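You operate a simulated robot arm through the tools that you are given. There is no shell and no other tool. Be economical: measure what you need, move in short steps, check, and stop when the job is done.

You are at the controls of a simulated robot arm. One attempt, no reset.

TASK
Wind the nozzle gap to 30 mm, set a 40 ml shot and fill the middle hollow.
Fine: leave the other two empty; pull the table out after.

The check looks at the end state, three seconds after you hand in, the way a careful person would. Anything else that was tipped, shoved, dropped, spilled or broken makes it a failure.

THE ROBOT
A 7-joint arm with a two-finger parallel gripper on a trunk, on a base that drives. Base frame: it is fixed to the floor where the robot stands at the start and does not move with it; the origin is under the middle of the robot, x ahead of it, y to its left, z up. Lengths are in cm, angles in degrees, forces in N, time in s.
With the tool pointing down near the work surface it reaches from about 28 to 76 cm from the robot's upright axis, wherever it stands. Its first joint turns from -143.0 to 143.0 degrees. Places, roughly: black shot dial [30, -50, 90]; green shot button [40, -40, 90]; record [720, -990, -20]; side handwheel [60, -10, 100]; sliding table with the blue handle [50, -30, 90]. Payload 3 kg.
Tool frame: the origin (TCP) lies between the finger pads and is the grasp point; the fingertips stand 3 cm ahead of it; z points along the fingers, y is the line along which they close. The gripper opens to 11 cm. The fingers are 2 cm wide and 1 cm thick; the gripper's body (4.8 by 11.2 cm) begins 5.5 cm behind the TCP.
Orientation is that of the tool frame in the base frame, as a unit quaternion [w, x, y, z]. With the fingers straight down and closing along the base's y, the tool's x points along the base's -x, its y along +y and its z along -z.

THE INTERFACE
- The arm moves only by the tool nudge_tool. Its argument "deltas" is one flat list of numbers, 6 for each row, row after row: the shift along the base's x, y, z in units of 300 mm (1.0 is 300 mm), then the turn, a rotation vector about the base's x, y, z in units of 60 degrees (1.0 is 60 degrees). In form: [tx, ty, tz, wx, wy, wz, tx, ty, tz, wx, wy, wz, ...]. A call has 1 to 8 rows; each row is the pose to reach, as a shift and turn from the pose commanded when the call began. "hand" is the finger opening in cm, from 0 to 11, set as the call begins (left out, the last holds). A call with a number of a shift or a turn outside -1 to 1 is refused whole. Rows are played at 5 a second. More than 5 cm and 8.6 degrees between two rows, or a gripper value outside its range, and nothing of the call is played. Where a pose cannot be reached the arm comes as near as it can. A force on the tool above 90 N (or 10 N above the force at the start of the call, whichever is more), or a blocked arm, ends the call early, and 0.2 s more pass. The fingers move at their own pace (about 15.3 cm/s each) and stop on an object; they squeeze with about 38 N. The grip force told is the motor's: it shows also when the fingers shut on nothing. Time passes only in rows, and 0.2 s behind the last, so rows that repeat a pose let the fingers close. The reply holds the time, the measured pose of the TCP, the force on the tool along the base axes, the opening and the grip force, in the units named above and with some noise, with the torque about the TCP (base axes, N m) and any sound that the robot's microphone picked up.
- Cameras (640 x 400 px; columns grow to the right, rows downward): "scene" is now at [33.21, -32.38, 139.12]; the picture's right is [-0.00, -0.17, -0.99], its down [-0.61, -0.78, 0.14] and it looks along [-0.79, 0.60, -0.10] (base axes); focal length 214 px, centre (320, 200). "wrist" rides on the gripper at [7.2, 1.7, -10.3] in the tool frame; the picture's right is [-0.23, 0.97, 0.00], its down [-0.76, -0.18, -0.62] and it looks along [-0.61, -0.14, 0.78] (tool axes); focal length 222 px, centre (320, 200). There is no depth. A picture from a camera that has moved, and an enlarged one, comes with that camera's place and axes in the base frame and with its lens.
- capture(camera): a new picture of that camera. No time passes.
- raise_lower(by): slides the trunk up (or, below 0, down) by that many cm; the arm and the scene camera ride with it, the base frame stays. It gives what a move gives, with no picture.
- base_move(legs): drives the robot by 1 to 6 legs, each [ahead, turn to the left] in cm and degrees, along the robot's own axes; the way and the turn of a leg run together, so that a leg with both is an arc; at most 150 cm and 180 degrees a leg. The arm and the cameras ride along, it lands a little off, and it stops where it bumps. It gives what a move gives.
- turn_head(pan, tilt): turns the head with the scene camera to pan (to the left, within 80 degrees either way) and tilt (down, from -29 to 69), counted from straight ahead of the robot. It gives what a move gives.
- zoom(camera, box): a new picture of the part [left, top, right, bottom] of that camera's present view, enlarged. No time passes.
- hand_in(): hands the job in; it is judged then, once.

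Work in short steps. Places have to be worked out from the pictures, the camera data and where the tool is seen: move nearer, look again, correct. Check each grasp and each placing, and mend what went wrong. You have 120 turns and 90 pictures in all, those below and enlarged ones among them. Open the gripper and draw the arm clear of the work before you hand the job in, unless the task says otherwise; then end with one line.

The tools are called after "Emit:" as a command line: name --argument value ..., lists and objects as JSON in quotes. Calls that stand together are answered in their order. nudge_tool: Moves the arm, as the interface text tells. Its arguments: {"type":"object","properties":{"deltas":{"type":"array","items":{"type":"number"}},"hand":{"type":"number"}},"required":["deltas"]} The other tools are called the same way: raise_lower (by) slides the trunk up or down; base_move (legs) drives the base; turn_head (pan, tilt) turns the head that bears the scene camera; capture (camera) takes a picture; zoom (camera, box) takes an enlarged picture of a part of a camera's view; hand_in () hands the job in.

At the start:

```text
t: 0.0
eef_pos: [30.05, -39.95, 127.26]
tool_rot: [0.0, 0.0, 1.0, -0.001]
force: [0.5, -0.2, -0.5]
ft_torque: [0.0, 0.01, 0.02]
opening: 10.99
grip_force: 0.0
trunk travel left (down, up): [-26.9, 22.1]
robot x, y, heading: [-0.44, 0.18, 0.3]
head pan, tilt: [80.2, 52.6]
```

scene: 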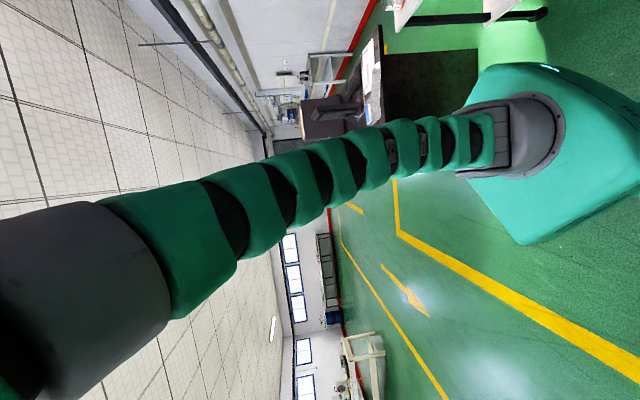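
wrist: 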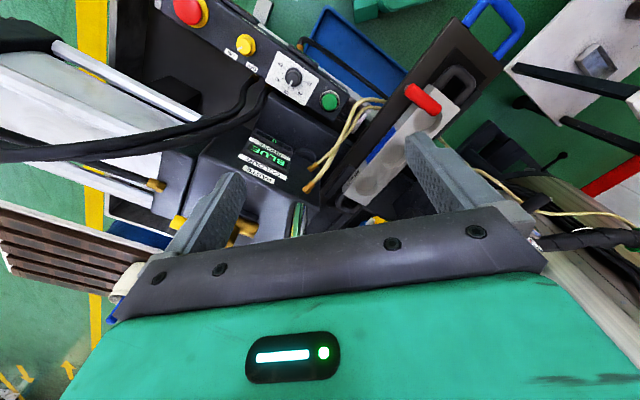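

The wrist view shows the machine with dial, green button and table; the scene camera looks back at the robot. I turn the head toward the machine to learn the layout.

Emit:
turn_head --pan -30 --tilt 40

Emit:
capture --camera "scene"

Emit:
zoom --camera "wrist" --box '[160, 0, 560, 250]'

```text
t: 1.9
eef_pos: [30.13, -39.79, 127.3]
tool_rot: [0.0, 0.0, 1.0, -0.001]
force: [-0.6, 0.5, 0.0]
ft_torque: [-0.01, -0.01, 0.0]
opening: 11.01
grip_force: 0.1
trunk travel left (down, up): [-26.9, 22.1]
robot x, y, heading: [0.21, -0.15, -0.1]
head pan, tilt: [-30.0, 40.0]
```

```text
87 pictures are left
camera scene: at [34.97, -43.97, 133.06], right [0.0, -0.87, 0.5], down [-0.77, 0.32, 0.56], along [-0.64, -0.38, -0.66], focal length 214 px, centre (320, 200)
```

scene: 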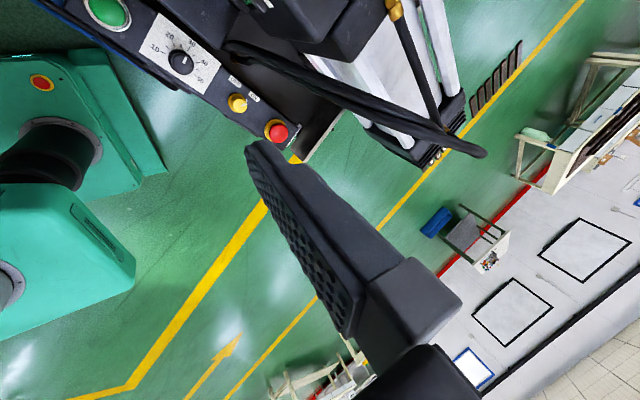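

```text
1.60 times, centred on (360, 125) of wrist
camera zoom: at [22.98, -38.12, 137.51], right [0.23, 0.97, 0.0], down [0.76, -0.18, 0.62], along [0.61, -0.14, -0.78], focal length 355 px, centre (256, 320)
```

zoom: 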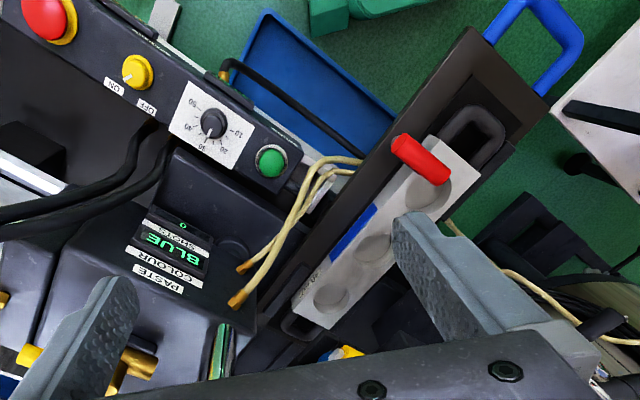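

Dial is at about [30,-45,90]. The scene camera seems to sit near the wrist; I test other head angles to find a view of the machine.

Emit:
turn_head --pan 0 --tilt 69

Emit:
capture --camera "scene"

Emit:
turn_head --pan 0 --tilt -20

Emit:
capture --camera "scene"

```text
t: 2.8
eef_pos: [30.2, -39.88, 127.23]
tool_rot: [0.0, -0.001, 1.0, 0.001]
force: [-0.3, -0.1, 0.6]
ft_torque: [0.0, 0.02, 0.01]
opening: 10.99
grip_force: 0.1
trunk travel left (down, up): [-26.9, 22.1]
robot x, y, heading: [0.22, 0.05, 0.3]
head pan, tilt: [0.0, 68.8]
```

```text
85 pictures are left
camera scene: at [31.36, -39.73, 134.83], right [0.0, -1.0, 0.0], down [-0.36, 0.0, 0.93], along [-0.93, 0.0, -0.36], focal length 214 px, centre (320, 200)
```

scene: 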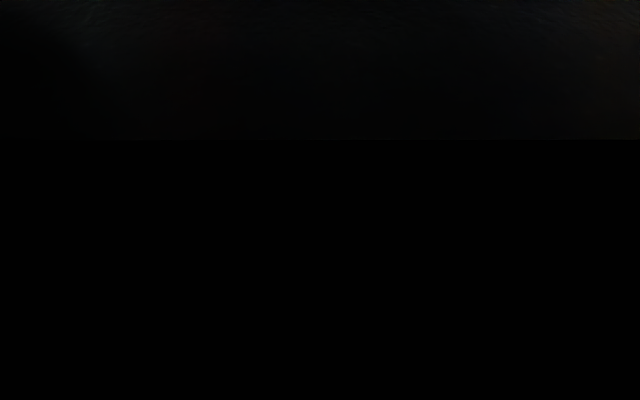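

```text
t: 4.5
eef_pos: [30.02, -39.84, 127.23]
tool_rot: [0.0, -0.001, 1.0, 0.0]
force: [0.1, -0.3, -0.2]
ft_torque: [-0.01, -0.03, 0.01]
opening: 10.96
grip_force: 0.0
trunk travel left (down, up): [-26.9, 22.1]
robot x, y, heading: [-0.0, 0.16, 0.1]
head pan, tilt: [0.0, -20.0]
```

```text
84 pictures are left
camera scene: at [44.26, -39.72, 132.81], right [0.0, -1.0, 0.0], down [-0.94, 0.0, -0.34], along [0.34, 0.0, -0.94], focal length 214 px, centre (320, 200)
```

scene: 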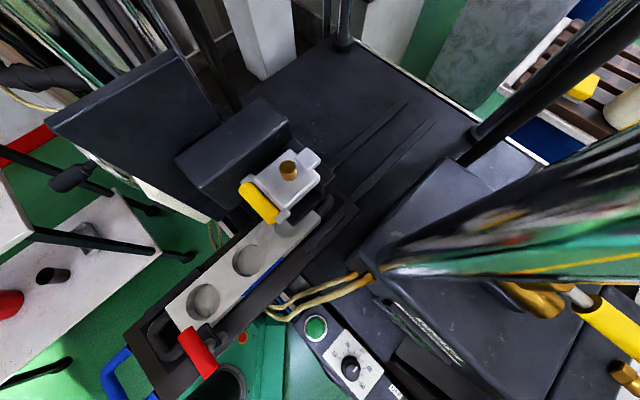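

With pan 0, tilt −20 the view is good: the mould plate with three hollows, the nozzle, the dial and the green button. I zoom into the parts.

Emit:
zoom --camera "scene" --box '[90, 130, 410, 400]'

Emit:
turn_head --pan 40 --tilt -29

Emit:
capture --camera "scene"

Emit:
turn_head --pan -40 --tilt -29

Emit:
capture --camera "scene"

```text
1.48 times, centred on (250, 265) of scene
camera zoom: at [44.26, -39.72, 132.81], right [0.0, -1.0, 0.0], down [-0.94, 0.0, -0.34], along [0.34, 0.0, -0.94], focal length 318 px, centre (424, 104)
```

zoom: 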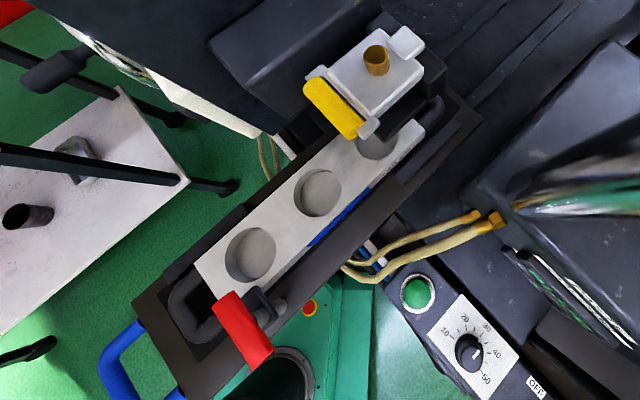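

```text
t: 5.5
eef_pos: [30.03, -39.89, 127.28]
tool_rot: [0.0, 0.0, 1.0, 0.0]
force: [0.8, -0.1, -0.4]
ft_torque: [0.0, -0.02, 0.03]
opening: 11.01
grip_force: 0.2
trunk travel left (down, up): [-26.9, 22.1]
robot x, y, heading: [0.01, 0.43, -0.0]
head pan, tilt: [40.0, -28.6]
```

```text
82 pictures are left
camera scene: at [45.34, -35.42, 135.29], right [0.0, -0.77, -0.64], down [-0.88, 0.31, -0.37], along [0.48, 0.56, -0.67], focal length 214 px, centre (320, 200)
```

scene: 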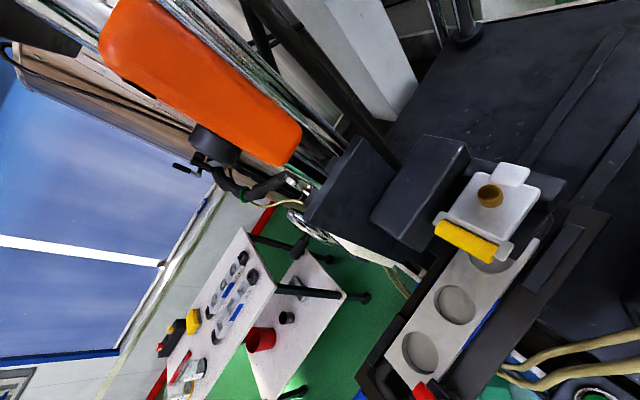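

```text
t: 7.1
eef_pos: [30.07, -39.27, 127.36]
tool_rot: [-0.002, -0.005, 1.0, 0.002]
force: [-15.3, 57.9, -36.0]
ft_torque: [-3.41, 3.73, 7.55]
opening: 11.01
grip_force: 0.1
trunk travel left (down, up): [-26.9, 22.1]
robot x, y, heading: [-0.33, 0.26, 0.2]
head pan, tilt: [-40.0, -28.6]
```

```text
81 pictures are left
camera scene: at [45.35, -43.02, 134.91], right [0.01, -0.81, 0.59], down [-0.88, -0.28, -0.38], along [0.47, -0.52, -0.72], focal length 214 px, centre (320, 200)
```

scene: 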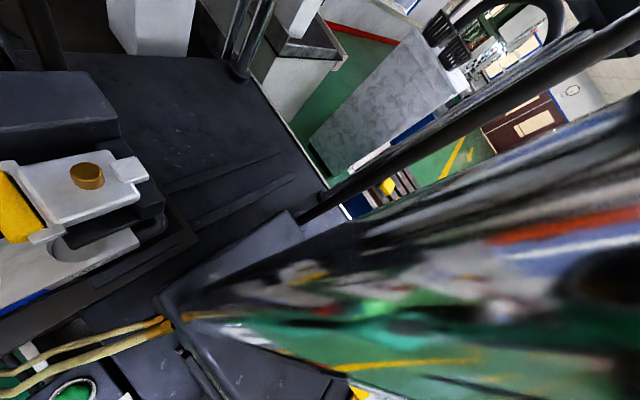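

The head pressed on something (58 N) at pan −40, probably the chrome cylinder. I turn it back right away.

Emit:
turn_head --pan 20 --tilt -15

Emit:
capture --camera "scene"

```text
t: 8.4
eef_pos: [30.01, -39.87, 127.34]
tool_rot: [0.0, 0.0, 1.0, 0.001]
force: [-0.2, -0.4, -1.4]
ft_torque: [-0.02, -0.01, 0.02]
opening: 11.02
grip_force: 0.1
trunk travel left (down, up): [-26.9, 22.1]
robot x, y, heading: [-0.12, 0.04, 0.1]
head pan, tilt: [20.0, -15.0]
```

```text
80 pictures are left
camera scene: at [43.57, -37.0, 132.86], right [0.0, -0.94, -0.34], down [-0.97, 0.09, -0.24], along [0.26, 0.33, -0.91], focal length 214 px, centre (320, 200)
```

scene: 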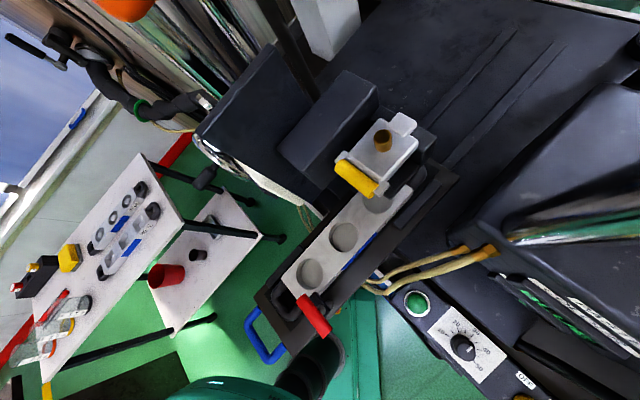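

Nothing moved. I shift the arm to the left (+y) and slightly back to look at the side handwheel.

Emit:
nudge_tool --deltas '[-0.05, 0.13, 0, 0, 0, 0, -0.08, 0.27, 0, 0, 0, 0, -0.1, 0.4, 0, 0, 0, 0, -0.1, 0.53, 0, 0, 0, 0, -0.1, 0.67, 0, 0, 0, 0]'

Emit:
capture --camera "scene"

Emit:
capture --camera "wrist"

```text
t: 9.6
eef_pos: [27.03, -19.68, 127.18]
tool_rot: [0.0, 0.0, 1.0, 0.0]
force: [0.4, -0.8, -0.6]
ft_torque: [0.07, -0.01, -0.05]
opening: 11.0
grip_force: 0.1
trunk travel left (down, up): [-26.9, 22.1]
robot x, y, heading: [-0.11, 0.07, 0.2]
head pan, tilt: [20.0, -15.0]
```

```text
79 pictures are left
camera scene: at [40.57, -16.93, 132.91], right [0.0, -0.94, -0.34], down [-0.97, 0.09, -0.24], along [0.26, 0.33, -0.91], focal length 214 px, centre (320, 200)
```

scene: 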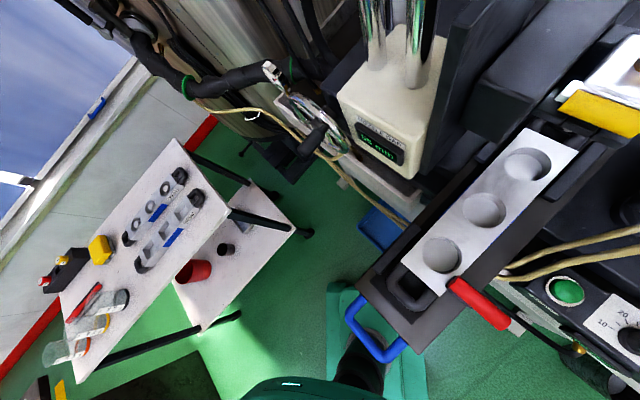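

```text
78 pictures are left
camera wrist: at [19.97, -18.07, 137.54], right [0.23, 0.97, 0.0], down [0.76, -0.18, 0.62], along [0.61, -0.14, -0.78], focal length 222 px, centre (320, 200)
```

wrist: 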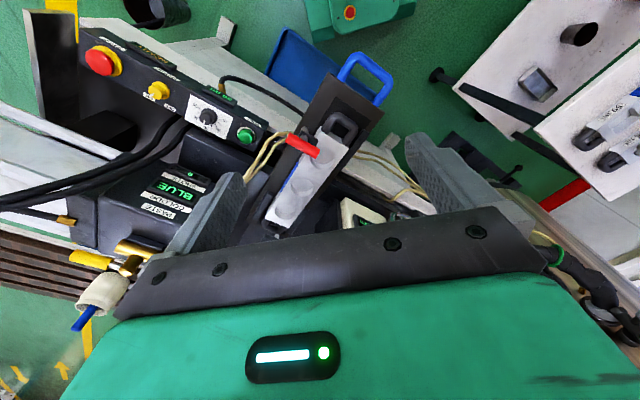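

I see a display reading in mm and a chrome handwheel with a black crank handle. Zoom there.

Emit:
zoom --camera "scene" --box '[220, 50, 460, 200]'

Emit:
zoom --camera "scene" --box '[340, 100, 640, 390]'

```text
2.67 times, centred on (340, 125) of scene
camera zoom: at [40.57, -16.93, 132.91], right [0.0, -0.94, -0.34], down [-0.97, 0.09, -0.24], along [0.26, 0.33, -0.91], focal length 572 px, centre (267, 400)
```

zoom: 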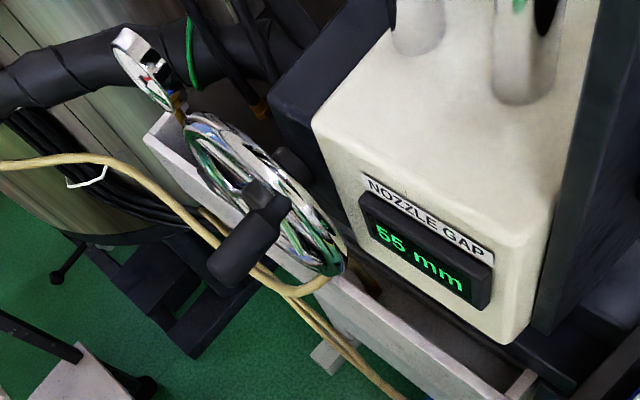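

```text
1.38 times, centred on (490, 245) of scene
camera zoom: at [40.57, -16.93, 132.91], right [0.0, -0.94, -0.34], down [-0.97, 0.09, -0.24], along [0.26, 0.33, -0.91], focal length 296 px, centre (86, 138)
```

zoom: 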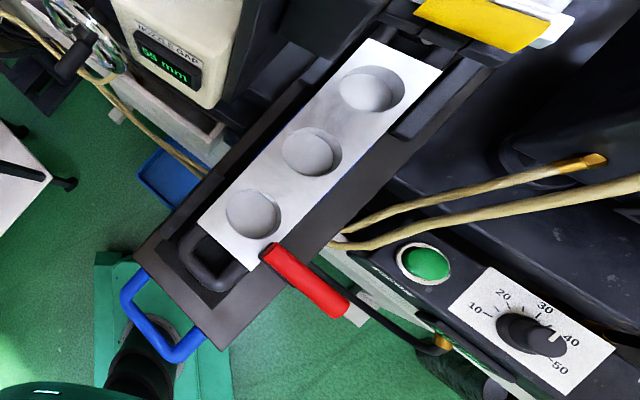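

Gap reads 55 mm. The hollows lie at about [41,-22], [47,-28], [53,-34] at z≈98, with the slide running along (+x,−y). The nozzle is near [55,-36]. I move left to see the wheel from its side.

Emit:
nudge_tool --deltas '[0.03, 0.15, 0, 0, 0, 0, 0.07, 0.3, 0, 0, 0, 0, 0.1, 0.45, 0, 0, 0, 0, 0.13, 0.6, 0, 0, 0, 0, 0.16, 0.75, 0, 0, 0, 0, 0.2, 0.9, 0, 0, 0, 0]'

Emit:
turn_head --pan -40 --tilt -25

Emit:
capture --camera "scene"

```text
t: 11.0
eef_pos: [33.25, 7.17, 127.47]
tool_rot: [0.0, 0.0, 1.0, 0.0]
force: [-0.4, -1.1, -0.3]
ft_torque: [0.03, 0.0, -0.02]
opening: 11.0
grip_force: 0.1
trunk travel left (down, up): [-26.9, 22.1]
robot x, y, heading: [-0.36, 0.0, -0.1]
head pan, tilt: [20.0, -15.0]
```

```text
t: 12.3
eef_pos: [33.46, 7.18, 127.47]
tool_rot: [0.0, 0.0, 1.0, 0.0]
force: [0.1, -0.9, 0.3]
ft_torque: [-0.02, 0.03, -0.02]
opening: 11.01
grip_force: 0.0
trunk travel left (down, up): [-26.9, 22.1]
robot x, y, heading: [0.51, -0.03, -0.0]
head pan, tilt: [-40.0, -25.0]
```

```text
75 pictures are left
camera scene: at [48.19, 2.72, 135.21], right [0.0, -0.77, 0.64], down [-0.91, -0.27, -0.32], along [0.42, -0.58, -0.69], focal length 214 px, centre (320, 200)
```

scene: 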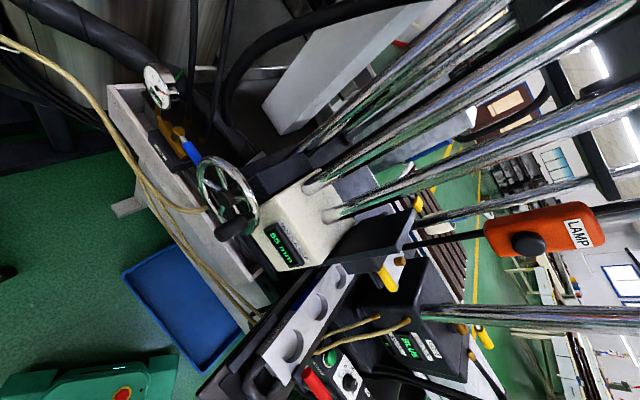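

Emit:
zoom --camera "scene" --box '[140, 120, 360, 290]'

Emit:
zoom --camera "scene" --box '[230, 230, 450, 400]'

```text
2.35 times, centred on (250, 205) of scene
camera zoom: at [48.19, 2.72, 135.21], right [0.0, -0.77, 0.64], down [-0.91, -0.27, -0.32], along [0.42, -0.58, -0.69], focal length 505 px, centre (485, 188)
```

zoom: 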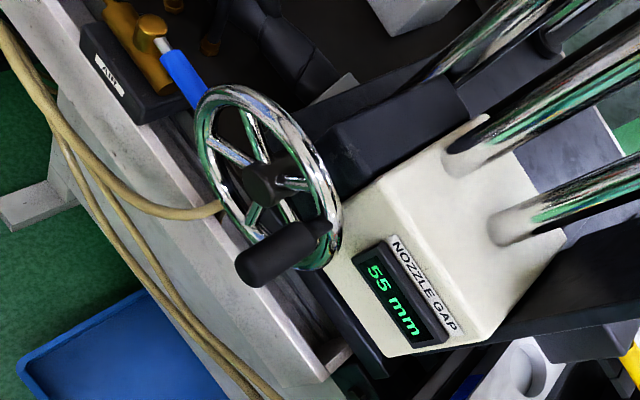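

```text
2.35 times, centred on (340, 315) of scene
camera zoom: at [48.19, 2.72, 135.21], right [0.0, -0.77, 0.64], down [-0.91, -0.27, -0.32], along [0.42, -0.58, -0.69], focal length 505 px, centre (273, -71)
```

zoom: 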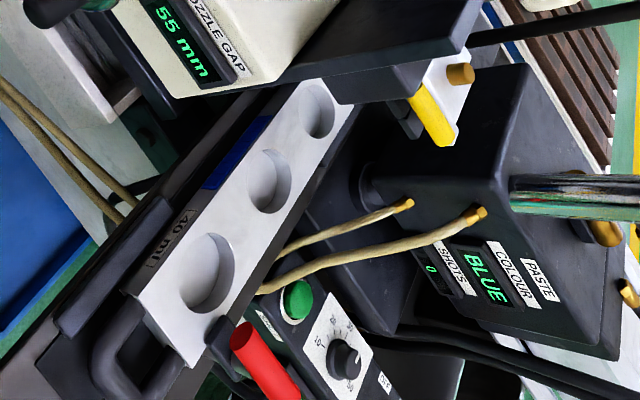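

The machine faces along (−x,+y). The wheel axis runs that way too, hub ≈[63,-5.5,102], with the crank grip pointing outwards, tip ≈[56,-4.6,106]. I'll approach with a horizontal tool along (+x,−y), so I first pitch the tool forward in free space.

Emit:
turn_head --pan 0 --tilt 10

Emit:
nudge_tool --deltas '[0.04, 0.04, 0, 0, -0.125, 0, 0.08, 0.08, 0, 0, -0.25, 0, 0.12, 0.12, 0, 0, -0.375, 0, 0.16, 0.16, 0, 0, -0.5, 0, 0.2, 0.2, 0, 0, -0.625, 0, 0.24, 0.24, 0, 0, -0.75, 0, 0.28, 0.28, 0, 0, -0.875, 0, 0.32, 0.32, 0, 0, -1, 0]'

```text
t: 13.3
eef_pos: [33.4, 7.09, 127.55]
tool_rot: [0.0, 0.0, 1.0, 0.001]
force: [0.1, -0.1, 0.2]
ft_torque: [0.0, -0.01, -0.04]
opening: 10.99
grip_force: 0.0
trunk travel left (down, up): [-26.9, 22.1]
robot x, y, heading: [-0.14, -0.07, -0.1]
head pan, tilt: [0.0, 10.0]
```

```text
t: 15.1
eef_pos: [42.68, 16.91, 127.36]
tool_rot: [0.501, -0.001, 0.866, 0.001]
force: [-0.8, -0.4, 0.7]
ft_torque: [0.05, 0.0, 0.01]
opening: 10.98
grip_force: 0.1
trunk travel left (down, up): [-26.9, 22.1]
robot x, y, heading: [-0.28, 0.04, -0.3]
head pan, tilt: [0.0, 10.0]
```

Finish the orientation: tool z along (0.71,−0.71,0), and move to a pre-approach point.

Emit:
nudge_tool --deltas '[0.02, -0.05, -0.04, -0.0245, -0.0592, -0.0915, 0.045, -0.11, -0.08, -0.049, -0.1184, -0.183, 0.07, -0.17, -0.12, -0.0736, -0.1776, -0.2746, 0.09, -0.23, -0.16, -0.0981, -0.2369, -0.3662, 0.11, -0.29, -0.2, -0.1226, -0.2961, -0.4577, 0.135, -0.35, -0.24, -0.1472, -0.3553, -0.5492, 0.16, -0.41, -0.28, -0.1717, -0.4145, -0.6408, 0.18, -0.46, -0.32, -0.1962, -0.4737, -0.7323]'

Emit:
capture --camera "scene"

Emit:
capture --camera "wrist"

```text
t: 16.9
eef_pos: [48.16, 2.93, 117.76]
tool_rot: [0.653, 0.27, 0.653, -0.271]
force: [-0.6, 0.3, 0.3]
ft_torque: [0.01, 0.03, 0.02]
opening: 10.99
grip_force: 0.0
trunk travel left (down, up): [-26.9, 22.1]
robot x, y, heading: [-0.04, 0.02, -0.1]
head pan, tilt: [0.0, 10.0]
```

```text
72 pictures are left
camera scene: at [45.76, 5.84, 127.23], right [-0.71, -0.71, 0.0], down [-0.12, 0.12, -0.98], along [0.7, -0.7, -0.17], focal length 214 px, centre (320, 200)
```

scene: 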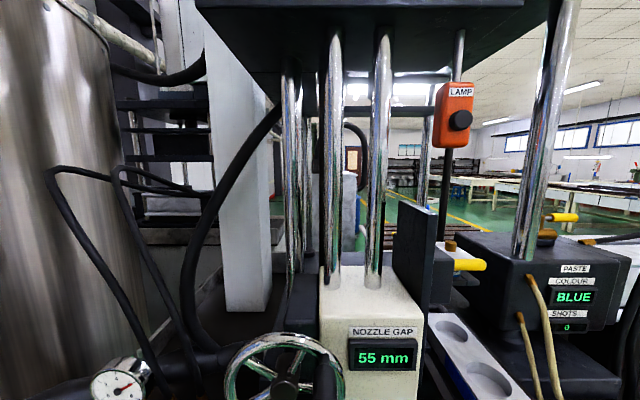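

```text
71 pictures are left
camera wrist: at [42.15, 11.63, 110.33], right [0.69, 0.69, 0.23], down [-0.57, 0.32, 0.76], along [0.45, -0.65, 0.61], focal length 222 px, centre (320, 200)
```

wrist: 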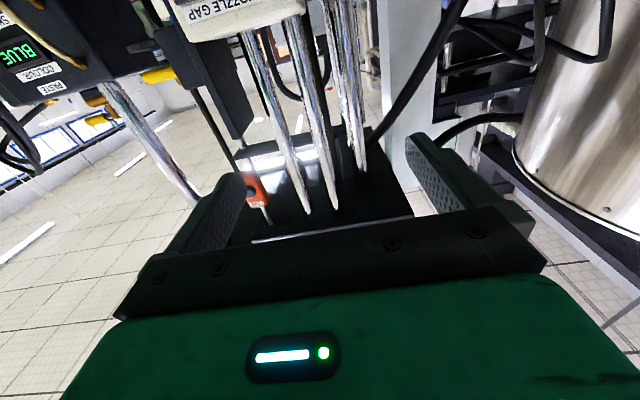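

A very clear view, with the gap display in sight. Tilt the head further down to see the wheel and the fingers.

Emit:
turn_head --pan 0 --tilt 32

Emit:
capture --camera "scene"

```text
t: 17.8
eef_pos: [48.14, 3.14, 117.77]
tool_rot: [0.653, 0.27, 0.654, -0.27]
force: [0.1, 0.2, 0.1]
ft_torque: [-0.03, -0.07, 0.01]
opening: 11.0
grip_force: 0.0
trunk travel left (down, up): [-26.9, 22.1]
robot x, y, heading: [-0.12, 0.27, -0.3]
head pan, tilt: [0.0, 32.0]
```

```text
70 pictures are left
camera scene: at [45.53, 6.11, 123.73], right [-0.71, -0.71, 0.0], down [-0.38, 0.37, -0.85], along [0.6, -0.6, -0.53], focal length 214 px, centre (320, 200)
```

scene: 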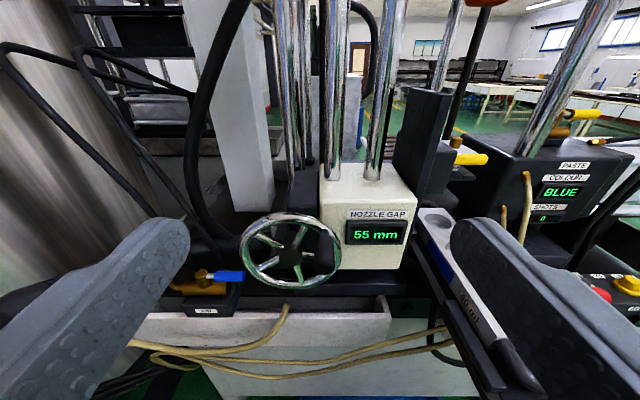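

Emit:
zoom --camera "scene" --box '[210, 180, 420, 310]'

```text
3.05 times, centred on (315, 245) of scene
camera zoom: at [45.53, 6.11, 123.73], right [-0.71, -0.71, 0.0], down [-0.38, 0.37, -0.85], along [0.6, -0.6, -0.53], focal length 654 px, centre (335, 63)
```

zoom: 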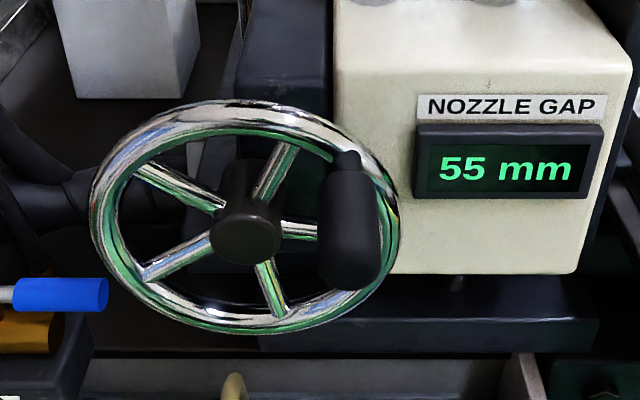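

Crank: centre (q=40.4, z=103), grip at q=36.0, z=107, sticking out to s≈42.8 (s=(x−y)/√2, q=(x+y)/√2). I lower to its height in front of it, with the hand at 5 cm.

Emit:
nudge_tool --deltas '[0, 0, -0.12, 0, 0, 0, 0, 0, -0.24, 0, 0, 0, 0, 0, -0.36, 0, 0, 0, 0.058, -0.064, -0.36, 0, 0, 0, 0.115, -0.128, -0.36, 0, 0, 0]' --hand 5

Emit:
capture --camera "scene"

Emit:
capture --camera "wrist"

```text
t: 19.0
eef_pos: [51.76, -0.6, 106.95]
tool_rot: [0.653, 0.272, 0.654, -0.27]
force: [0.5, 0.1, 0.9]
ft_torque: [0.04, 0.01, 0.04]
opening: 5.01
grip_force: 0.1
out of reach, approached as far as the arm can: row 3, 4
trunk travel left (down, up): [-26.9, 22.1]
robot x, y, heading: [-0.01, 0.08, -0.1]
head pan, tilt: [0.0, 32.0]
```

```text
68 pictures are left
camera scene: at [49.13, 2.39, 112.9], right [-0.71, -0.71, 0.0], down [-0.37, 0.38, -0.85], along [0.6, -0.6, -0.53], focal length 214 px, centre (320, 200)
```

scene: 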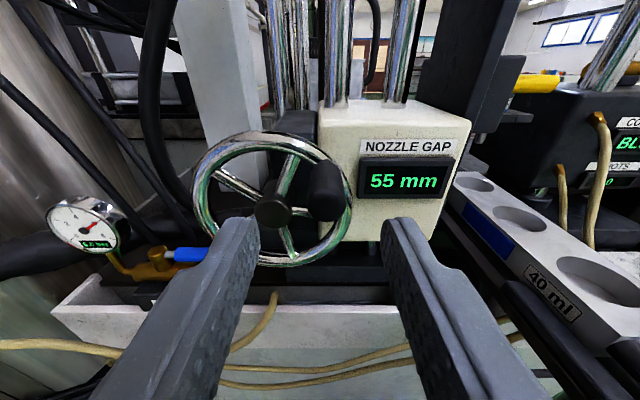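

```text
67 pictures are left
camera wrist: at [45.77, 7.97, 99.56], right [0.69, 0.69, 0.23], down [-0.57, 0.31, 0.76], along [0.45, -0.65, 0.61], focal length 222 px, centre (320, 200)
```

wrist: 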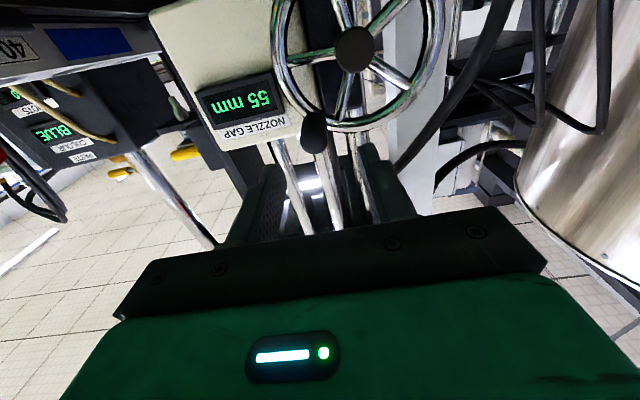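

Aligned with the grip, but the arm is near a reach edge here. I go up 10 cm with the arm and lower the trunk 10 cm to gain a better posture.

Emit:
nudge_tool --deltas '[-0.06, 0.06, 0.12, 0, 0, 0, -0.06, 0.06, 0.24, 0, 0, 0, -0.06, 0.06, 0.36, 0, 0, 0]'

Emit:
raise_lower --by -11

Emit:
nudge_tool --deltas '[0.06, -0.06, 0, 0, 0, 0]'

```text
t: 19.8
eef_pos: [49.94, 0.75, 117.97]
tool_rot: [0.652, 0.27, 0.654, -0.271]
force: [-0.2, -0.1, -0.3]
ft_torque: [0.0, 0.0, -0.05]
opening: 4.96
grip_force: 0.0
trunk travel left (down, up): [-26.9, 22.1]
robot x, y, heading: [0.21, -0.22, 0.0]
head pan, tilt: [0.0, 32.0]
```

```text
t: 21.2
eef_pos: [49.88, 0.76, 106.9]
tool_rot: [0.653, 0.27, 0.654, -0.27]
force: [0.2, 0.1, -0.2]
ft_torque: [0.0, 0.0, -0.01]
opening: 5.0
grip_force: 0.1
trunk travel left (down, up): [-15.9, 33.1]
robot x, y, heading: [-0.16, -0.28, -0.0]
head pan, tilt: [0.0, 32.0]
```

```text
t: 21.6
eef_pos: [51.67, -1.0, 106.99]
tool_rot: [0.653, 0.27, 0.654, -0.27]
force: [-0.7, 1.1, 0.3]
ft_torque: [-0.01, -0.05, 0.01]
opening: 5.02
grip_force: 0.2
trunk travel left (down, up): [-15.9, 33.1]
robot x, y, heading: [0.2, 0.27, -0.0]
head pan, tilt: [0.0, 32.0]
```

Advance 6 cm along the tool axis, so the fingers straddle the grip, then close and look.

Emit:
nudge_tool --deltas '[0.05, -0.047, 0.005, 0, 0, 0, 0.1, -0.094, 0.01, 0, 0, 0, 0.147, -0.14, 0.01, 0, 0, 0]'

Emit:
nudge_tool --deltas '[0, 0, 0, 0, 0, 0, 0, 0, 0, 0, 0, 0, 0, 0, 0, 0, 0, 0]' --hand 1

Emit:
capture --camera "scene"

```text
t: 22.4
eef_pos: [56.09, -5.51, 107.25]
tool_rot: [0.654, 0.271, 0.653, -0.27]
force: [-0.2, 0.9, -0.5]
ft_torque: [0.02, 0.01, -0.01]
opening: 5.01
grip_force: 0.0
trunk travel left (down, up): [-15.9, 33.1]
robot x, y, heading: [-0.36, -0.12, -0.0]
head pan, tilt: [0.0, 32.0]
```

```text
t: 23.2
eef_pos: [56.11, -5.47, 107.23]
tool_rot: [0.653, 0.271, 0.653, -0.271]
force: [4.6, -3.4, 3.8]
ft_torque: [-0.15, -0.25, -0.19]
opening: 2.14
grip_force: 44.9
trunk travel left (down, up): [-15.9, 33.1]
robot x, y, heading: [0.04, -0.33, -0.1]
head pan, tilt: [0.0, 32.0]
```

```text
66 pictures are left
camera scene: at [53.49, -2.49, 113.2], right [-0.71, -0.71, 0.0], down [-0.38, 0.37, -0.85], along [0.6, -0.6, -0.53], focal length 214 px, centre (320, 200)
```

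scene: 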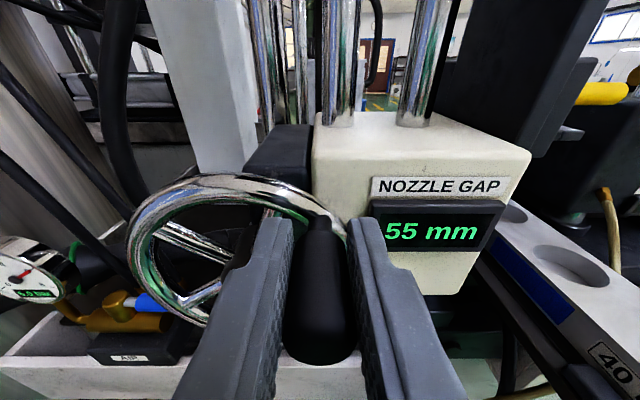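

Gripped (2.1 cm, 45 N). Now a trial 30° turn clockwise about (q=40.4, z=103), watching the force and the display.

Emit:
nudge_tool --deltas '[-0.0156, -0.0156, -0.0287, 0, 0, 0, -0.0275, -0.0275, -0.0607, 0, 0, 0, -0.0353, -0.0353, -0.0953, 0, 0, 0, -0.0353, -0.0353, -0.0953, 0, 0, 0]'

Emit:
capture --camera "scene"

```text
t: 24.2
eef_pos: [54.9, -6.57, 104.34]
tool_rot: [0.653, 0.271, 0.653, -0.271]
force: [8.7, -14.4, 7.6]
ft_torque: [-0.64, -1.11, -0.13]
opening: 2.16
grip_force: 44.7
trunk travel left (down, up): [-15.9, 33.1]
robot x, y, heading: [0.12, 0.29, -0.1]
head pan, tilt: [0.0, 32.0]
```

```text
65 pictures are left
camera scene: at [52.39, -3.56, 110.26], right [-0.71, -0.71, 0.0], down [-0.38, 0.38, -0.85], along [0.6, -0.6, -0.53], focal length 214 px, centre (320, 200)
```

scene: 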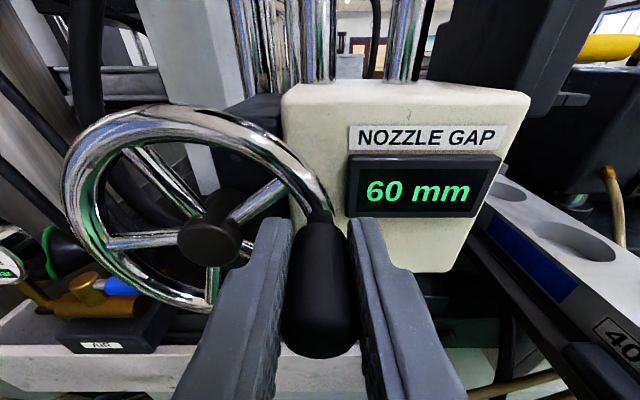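

Clockwise raises the gap: 30° gives +5 mm, so I need 180° counter-clockwise from here. First 80°.

Emit:
nudge_tool --deltas '[0.0078, 0.0078, 0.0345, 0, 0, 0, 0.0197, 0.0197, 0.0666, 0, 0, 0, 0.0354, 0.0354, 0.0953, 0, 0, 0, 0.0544, 0.0544, 0.1197, 0, 0, 0, 0.076, 0.076, 0.1391, 0, 0, 0, 0.0997, 0.0997, 0.1529, 0, 0, 0, 0.1248, 0.1248, 0.1606, 0, 0, 0, 0.1504, 0.1504, 0.162, 0, 0, 0]'

Emit:
capture --camera "scene"

```text
t: 25.9
eef_pos: [58.72, -2.91, 109.78]
tool_rot: [0.656, 0.271, 0.648, -0.275]
force: [11.1, -14.0, 32.7]
ft_torque: [-0.5, -0.59, 1.11]
opening: 1.79
grip_force: 44.7
trunk travel left (down, up): [-15.9, 33.1]
robot x, y, heading: [0.26, 0.05, 0.2]
head pan, tilt: [0.0, 32.0]
stopped in row 8: the force on the tool passed its limit at 95 N (the readings are from after the stop); the commanded pose is now the measured one
```

```text
64 pictures are left
camera scene: at [56.04, 0.24, 115.67], right [-0.71, -0.7, 0.0], down [-0.36, 0.37, -0.85], along [0.6, -0.61, -0.52], focal length 214 px, centre (320, 200)
```

scene: 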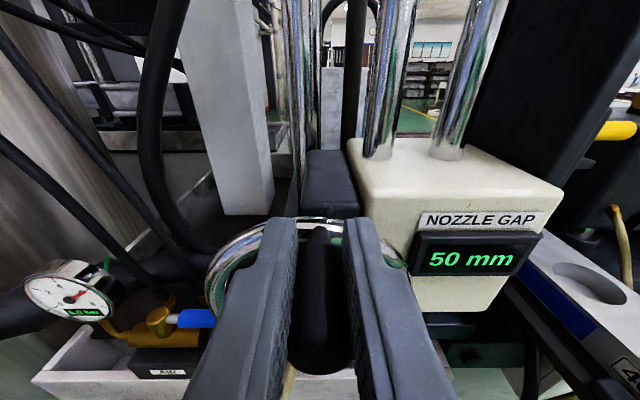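

Stopped at 95 N, the opening changed to 1.8 and the gap reads 50: the grip slid in the pads, so my circle is off. I release, back off and re-measure the wheel.

Emit:
nudge_tool --deltas '[0, 0, 0, 0, 0, 0, 0, 0, 0, 0, 0, 0, -0.06, 0.06, 0, 0, 0, 0, -0.12, 0.12, 0, 0, 0, 0, -0.18, 0.18, 0, 0, 0, 0, -0.24, 0.24, 0.0, 0, 0, 0, -0.26, 0.26, 0.1, 0, 0, 0]' --hand 5

Emit:
zoom --camera "scene" --box '[180, 140, 460, 320]'

```text
t: 27.5
eef_pos: [51.24, 5.14, 112.44]
tool_rot: [0.655, 0.271, 0.651, -0.273]
force: [0.3, 0.7, 0.6]
ft_torque: [0.01, -0.03, -0.02]
opening: 5.0
grip_force: 0.1
trunk travel left (down, up): [-15.9, 33.1]
robot x, y, heading: [0.29, 0.09, -0.1]
head pan, tilt: [0.0, 32.0]
```

```text
2.22 times, centred on (320, 230) of scene
camera zoom: at [48.55, 8.25, 118.43], right [-0.71, -0.7, 0.0], down [-0.37, 0.37, -0.85], along [0.6, -0.61, -0.52], focal length 477 px, centre (320, 133)
```

zoom: 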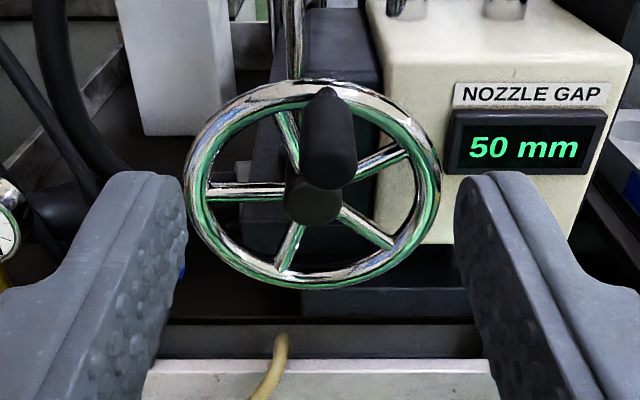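

The grip now sits at q≈39.8, z≈108.6, hub at (40.45,103.3), so radius ≈5.4. I re-grip there.

Emit:
nudge_tool --deltas '[0.04, -0.04, -0.128, 0, 0, 0, 0.1, -0.1, -0.128, 0, 0, 0, 0.16, -0.16, -0.128, 0, 0, 0, 0.21, -0.213, -0.128, 0, 0, 0, 0.253, -0.257, -0.128, 0, 0, 0]'

Emit:
nudge_tool --deltas '[0, 0, 0, 0, 0, 0, 0, 0, 0, 0, 0, 0, 0, 0, 0, 0, 0, 0]' --hand 1

Emit:
capture --camera "scene"

```text
t: 28.7
eef_pos: [58.71, -2.44, 108.71]
tool_rot: [0.654, 0.272, 0.65, -0.274]
force: [0.2, 0.4, -0.3]
ft_torque: [0.02, 0.06, -0.02]
opening: 5.01
grip_force: 0.0
trunk travel left (down, up): [-15.9, 33.1]
robot x, y, heading: [-0.02, 0.13, 0.0]
head pan, tilt: [0.0, 32.0]
```

```text
t: 29.5
eef_pos: [58.62, -2.6, 108.82]
tool_rot: [0.655, 0.271, 0.65, -0.274]
force: [2.4, -6.2, 6.4]
ft_torque: [-0.22, 0.02, 0.72]
opening: 2.16
grip_force: 45.1
trunk travel left (down, up): [-15.9, 33.1]
robot x, y, heading: [0.07, 0.23, 0.0]
head pan, tilt: [0.0, 32.0]
```

```text
62 pictures are left
camera scene: at [55.99, 0.5, 114.68], right [-0.71, -0.7, 0.0], down [-0.37, 0.37, -0.85], along [0.6, -0.61, -0.52], focal length 214 px, centre (320, 200)
```

scene: 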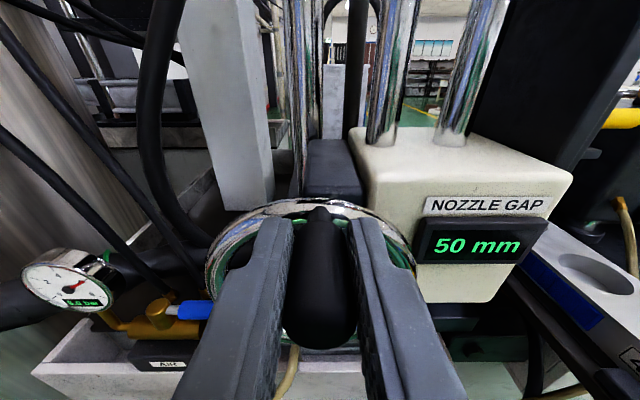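

Good grip. Turn 40° counter-clockwise with radius 5.56.

Emit:
nudge_tool --deltas '[0.0228, 0.0228, 0.002, 0, 0, 0, 0.0455, 0.0455, -0.0015, 0, 0, 0, 0.0674, 0.0674, -0.0107, 0, 0, 0, 0.0879, 0.0879, -0.0248, 0, 0, 0]'

Emit:
capture --camera "scene"

```text
t: 30.5
eef_pos: [61.08, 0.03, 107.87]
tool_rot: [0.655, 0.271, 0.651, -0.273]
force: [-4.8, -10.7, 10.4]
ft_torque: [-0.52, 0.84, 0.56]
opening: 2.15
grip_force: 45.0
trunk travel left (down, up): [-15.9, 33.1]
robot x, y, heading: [0.01, -0.45, 0.2]
head pan, tilt: [0.0, 32.0]
```

```text
61 pictures are left
camera scene: at [58.49, 3.06, 113.88], right [-0.71, -0.7, 0.0], down [-0.37, 0.37, -0.85], along [0.6, -0.61, -0.52], focal length 214 px, centre (320, 200)
```

scene: 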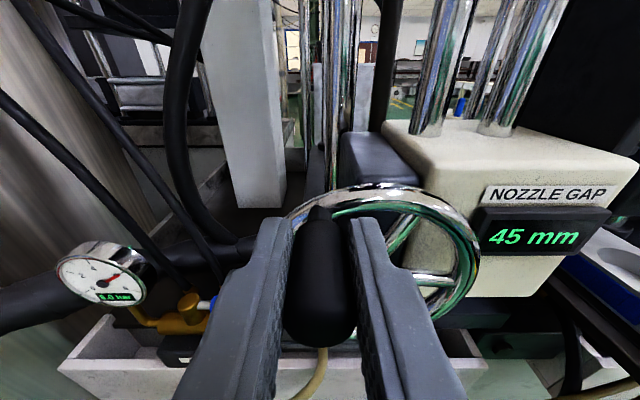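

45 mm now, about 40° per 5 mm; the display seems to step by 5. Continue 20° and look to find the transition.

Emit:
nudge_tool --deltas '[0.0184, 0.0184, -0.0191, 0, 0, 0, 0.0342, 0.0342, -0.0424, 0, 0, 0, 0.0342, 0.0342, -0.0424, 0, 0, 0]'

Emit:
zoom --camera "scene" --box '[220, 100, 640, 360]'

```text
t: 31.3
eef_pos: [62.27, 1.12, 106.7]
tool_rot: [0.655, 0.271, 0.651, -0.273]
force: [-9.6, -1.3, -6.8]
ft_torque: [-0.24, 0.0, 0.72]
opening: 2.17
grip_force: 44.9
trunk travel left (down, up): [-15.9, 33.1]
robot x, y, heading: [0.09, 0.23, -0.1]
head pan, tilt: [0.0, 32.0]
```

```text
1.52 times, centred on (430, 230) of scene
camera zoom: at [59.57, 4.14, 112.63], right [-0.71, -0.7, 0.0], down [-0.37, 0.37, -0.85], along [0.6, -0.61, -0.52], focal length 327 px, centre (152, 154)
```

zoom: 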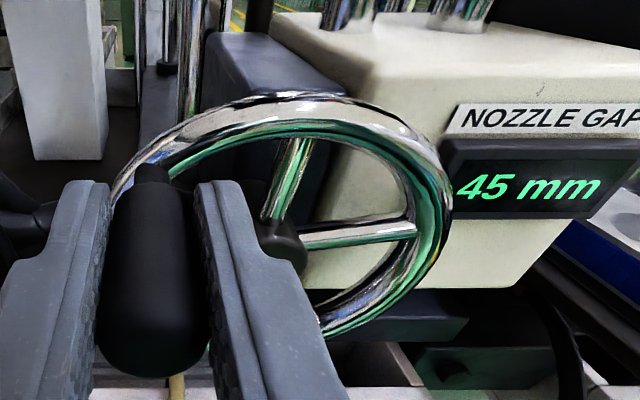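

Still 45 at 141°. Another 20°.

Emit:
nudge_tool --deltas '[0.0127, 0.0127, -0.0268, 0, 0, 0, 0.0219, 0.0219, -0.0564, 0, 0, 0, 0.0219, 0.0219, -0.0564, 0, 0, 0]'

Emit:
capture --camera "scene"

```text
t: 32.1
eef_pos: [62.95, 1.78, 105.08]
tool_rot: [0.655, 0.27, 0.651, -0.273]
force: [1.6, 0.4, 11.5]
ft_torque: [-0.63, 0.16, 0.41]
opening: 2.16
grip_force: 44.9
trunk travel left (down, up): [-15.9, 33.1]
robot x, y, heading: [0.14, 0.02, -0.0]
head pan, tilt: [0.0, 32.0]
```

```text
59 pictures are left
camera scene: at [60.21, 4.82, 111.05], right [-0.71, -0.7, 0.0], down [-0.37, 0.37, -0.85], along [0.6, -0.61, -0.52], focal length 214 px, centre (320, 200)
```

scene: 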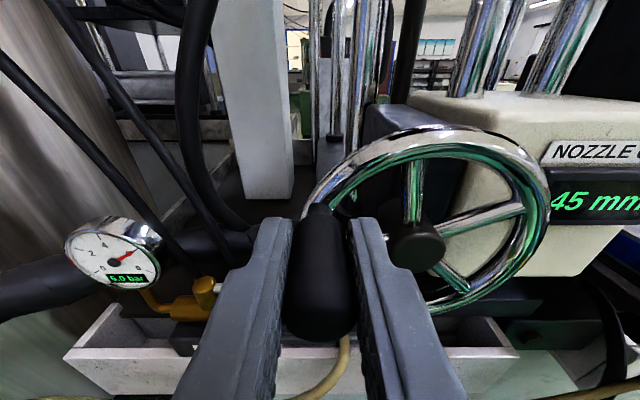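

Still 45 at ~161°, so the display is coarse (≈45° per step). Continue 10°, with the head panned a little to keep the display in sight.

Emit:
turn_head --pan -12 --tilt 32

Emit:
nudge_tool --deltas '[0.0032, 0.0032, -0.0155, 0, 0, 0, 0.0054, 0.0054, -0.0314, 0, 0, 0, 0.0054, 0.0054, -0.0314, 0, 0, 0]'

Emit:
capture --camera "scene"

```text
t: 32.9
eef_pos: [62.89, 1.81, 105.21]
tool_rot: [0.655, 0.27, 0.65, -0.273]
force: [3.1, 5.2, 12.8]
ft_torque: [-0.55, 0.28, 0.59]
opening: 2.15
grip_force: 45.2
trunk travel left (down, up): [-15.9, 33.1]
robot x, y, heading: [0.08, 0.01, -0.1]
head pan, tilt: [-12.0, 32.0]
```

```text
t: 33.7
eef_pos: [63.18, 2.11, 103.84]
tool_rot: [0.655, 0.27, 0.65, -0.274]
force: [5.0, 12.6, 8.7]
ft_torque: [-0.59, -0.04, 0.62]
opening: 2.16
grip_force: 45.0
trunk travel left (down, up): [-15.9, 33.1]
robot x, y, heading: [-0.27, -0.03, -0.3]
head pan, tilt: [-12.0, 32.0]
```

```text
58 pictures are left
camera scene: at [59.04, 3.93, 109.91], right [-0.84, -0.54, 0.0], down [-0.28, 0.44, -0.85], along [0.46, -0.72, -0.52], focal length 214 px, centre (320, 200)
```

scene: 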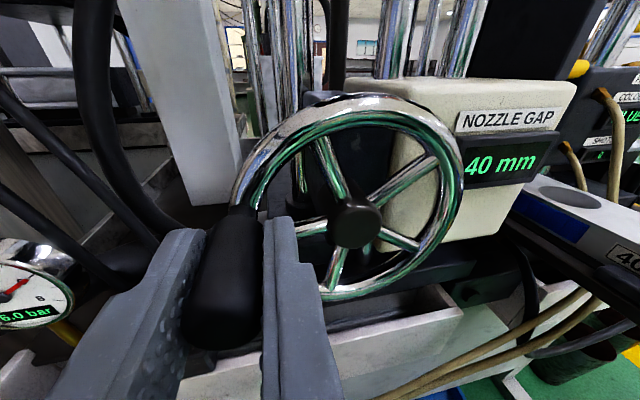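

Now 40, with the transition at ≈167°. Continue to ~206° and look for the change to 35.

Emit:
nudge_tool --deltas '[0.0015, 0.0015, -0.0322, 0, 0, 0, -0.0009, -0.0009, -0.0644, 0, 0, 0, -0.0073, -0.0073, -0.0954, 0, 0, 0, -0.0119, -0.0119, -0.1102, 0, 0, 0, -0.0119, -0.0119, -0.1102, 0, 0, 0]'

Emit:
capture --camera "scene"

```text
t: 34.9
eef_pos: [63.31, 2.05, 100.31]
tool_rot: [0.654, 0.267, 0.653, -0.272]
force: [58.8, 40.3, -12.0]
ft_torque: [0.29, 1.02, 0.82]
opening: 2.15
grip_force: 45.0
trunk travel left (down, up): [-15.9, 33.1]
robot x, y, heading: [0.18, -0.12, -0.2]
head pan, tilt: [-12.0, 32.0]
```

```text
57 pictures are left
camera scene: at [59.15, 4.0, 106.24], right [-0.84, -0.55, 0.01], down [-0.29, 0.44, -0.85], along [0.46, -0.71, -0.53], focal length 214 px, centre (320, 200)
```

scene: 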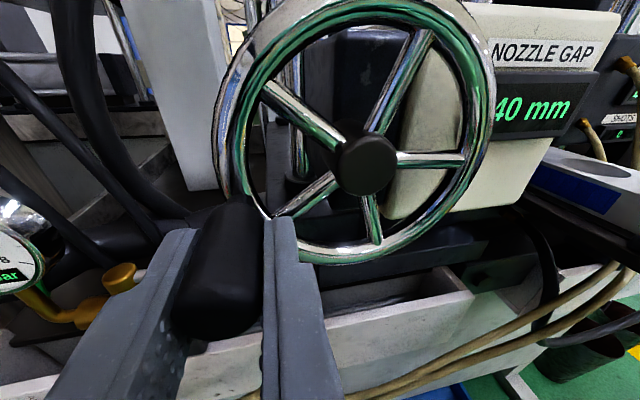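

The tool is pressed sideways (70 N), so the grip slid a bit in the pads. I release, back off and re-measure.

Emit:
nudge_tool --deltas '[0, 0, 0, 0, 0, 0, 0, 0, 0, 0, 0, 0, -0.06, 0.06, 0, 0, 0, 0, -0.12, 0.12, 0, 0, 0, 0, -0.18, 0.18, 0, 0, 0, 0, -0.24, 0.24, 0.0, 0, 0, 0, -0.26, 0.26, 0.1, 0, 0, 0]' --hand 5

Emit:
capture --camera "scene"

Emit:
zoom --camera "scene" --box '[180, 140, 460, 320]'

```text
t: 36.5
eef_pos: [54.96, 9.39, 103.84]
tool_rot: [0.655, 0.27, 0.65, -0.273]
force: [0.5, 0.1, -0.2]
ft_torque: [-0.02, 0.02, 0.0]
opening: 5.0
grip_force: 0.1
trunk travel left (down, up): [-15.9, 33.1]
robot x, y, heading: [0.37, 0.14, -0.4]
head pan, tilt: [-12.0, 32.0]
```

```text
56 pictures are left
camera scene: at [50.87, 11.27, 109.75], right [-0.84, -0.54, 0.0], down [-0.28, 0.44, -0.85], along [0.46, -0.72, -0.52], focal length 214 px, centre (320, 200)
```

scene: 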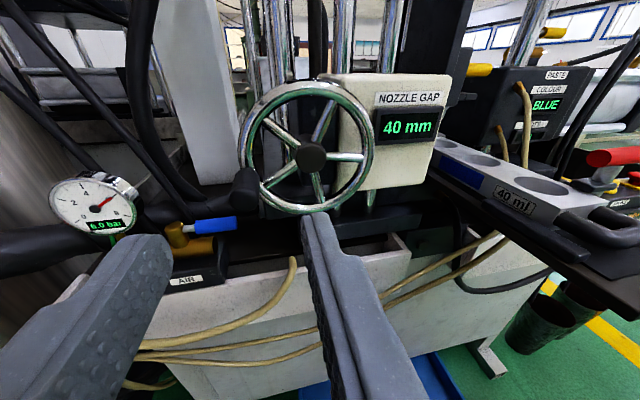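

```text
2.22 times, centred on (320, 230) of scene
camera zoom: at [50.87, 11.27, 109.75], right [-0.84, -0.54, 0.0], down [-0.28, 0.44, -0.85], along [0.46, -0.72, -0.52], focal length 477 px, centre (320, 133)
```

zoom: 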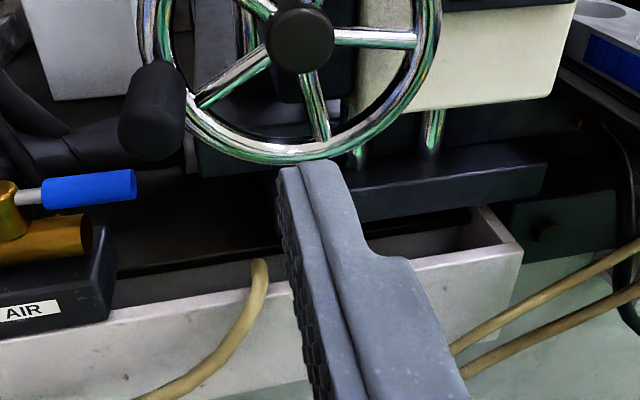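

Grip is at q≈46.5, z≈101.3, hub (40.55,102.65), R≈6.05, angle ≈193°. Re-grip there.

Emit:
nudge_tool --deltas '[0.08, -0.03, -0.085, 0, 0, 0, 0.13, -0.083, -0.085, 0, 0, 0, 0.18, -0.133, -0.085, 0, 0, 0, 0.23, -0.183, -0.085, 0, 0, 0, 0.282, -0.235, -0.085, 0, 0, 0]'

Emit:
nudge_tool --deltas '[0, 0, 0, 0, 0, 0, 0, 0, 0, 0, 0, 0, 0, 0, 0, 0, 0, 0]' --hand 1

```text
t: 37.7
eef_pos: [63.4, 2.31, 101.1]
tool_rot: [0.654, 0.272, 0.65, -0.275]
force: [-0.4, -0.6, 0.1]
ft_torque: [0.03, 0.03, 0.0]
opening: 5.0
grip_force: 0.1
trunk travel left (down, up): [-15.9, 33.1]
robot x, y, heading: [0.05, 0.12, -0.3]
head pan, tilt: [-12.0, 32.0]
```

```text
t: 38.5
eef_pos: [63.34, 2.11, 101.08]
tool_rot: [0.655, 0.272, 0.65, -0.274]
force: [-6.5, -8.3, -3.1]
ft_torque: [-0.07, -0.45, 0.58]
opening: 2.14
grip_force: 45.0
trunk travel left (down, up): [-15.9, 33.1]
robot x, y, heading: [0.05, 0.1, 0.3]
head pan, tilt: [-12.0, 32.0]
```

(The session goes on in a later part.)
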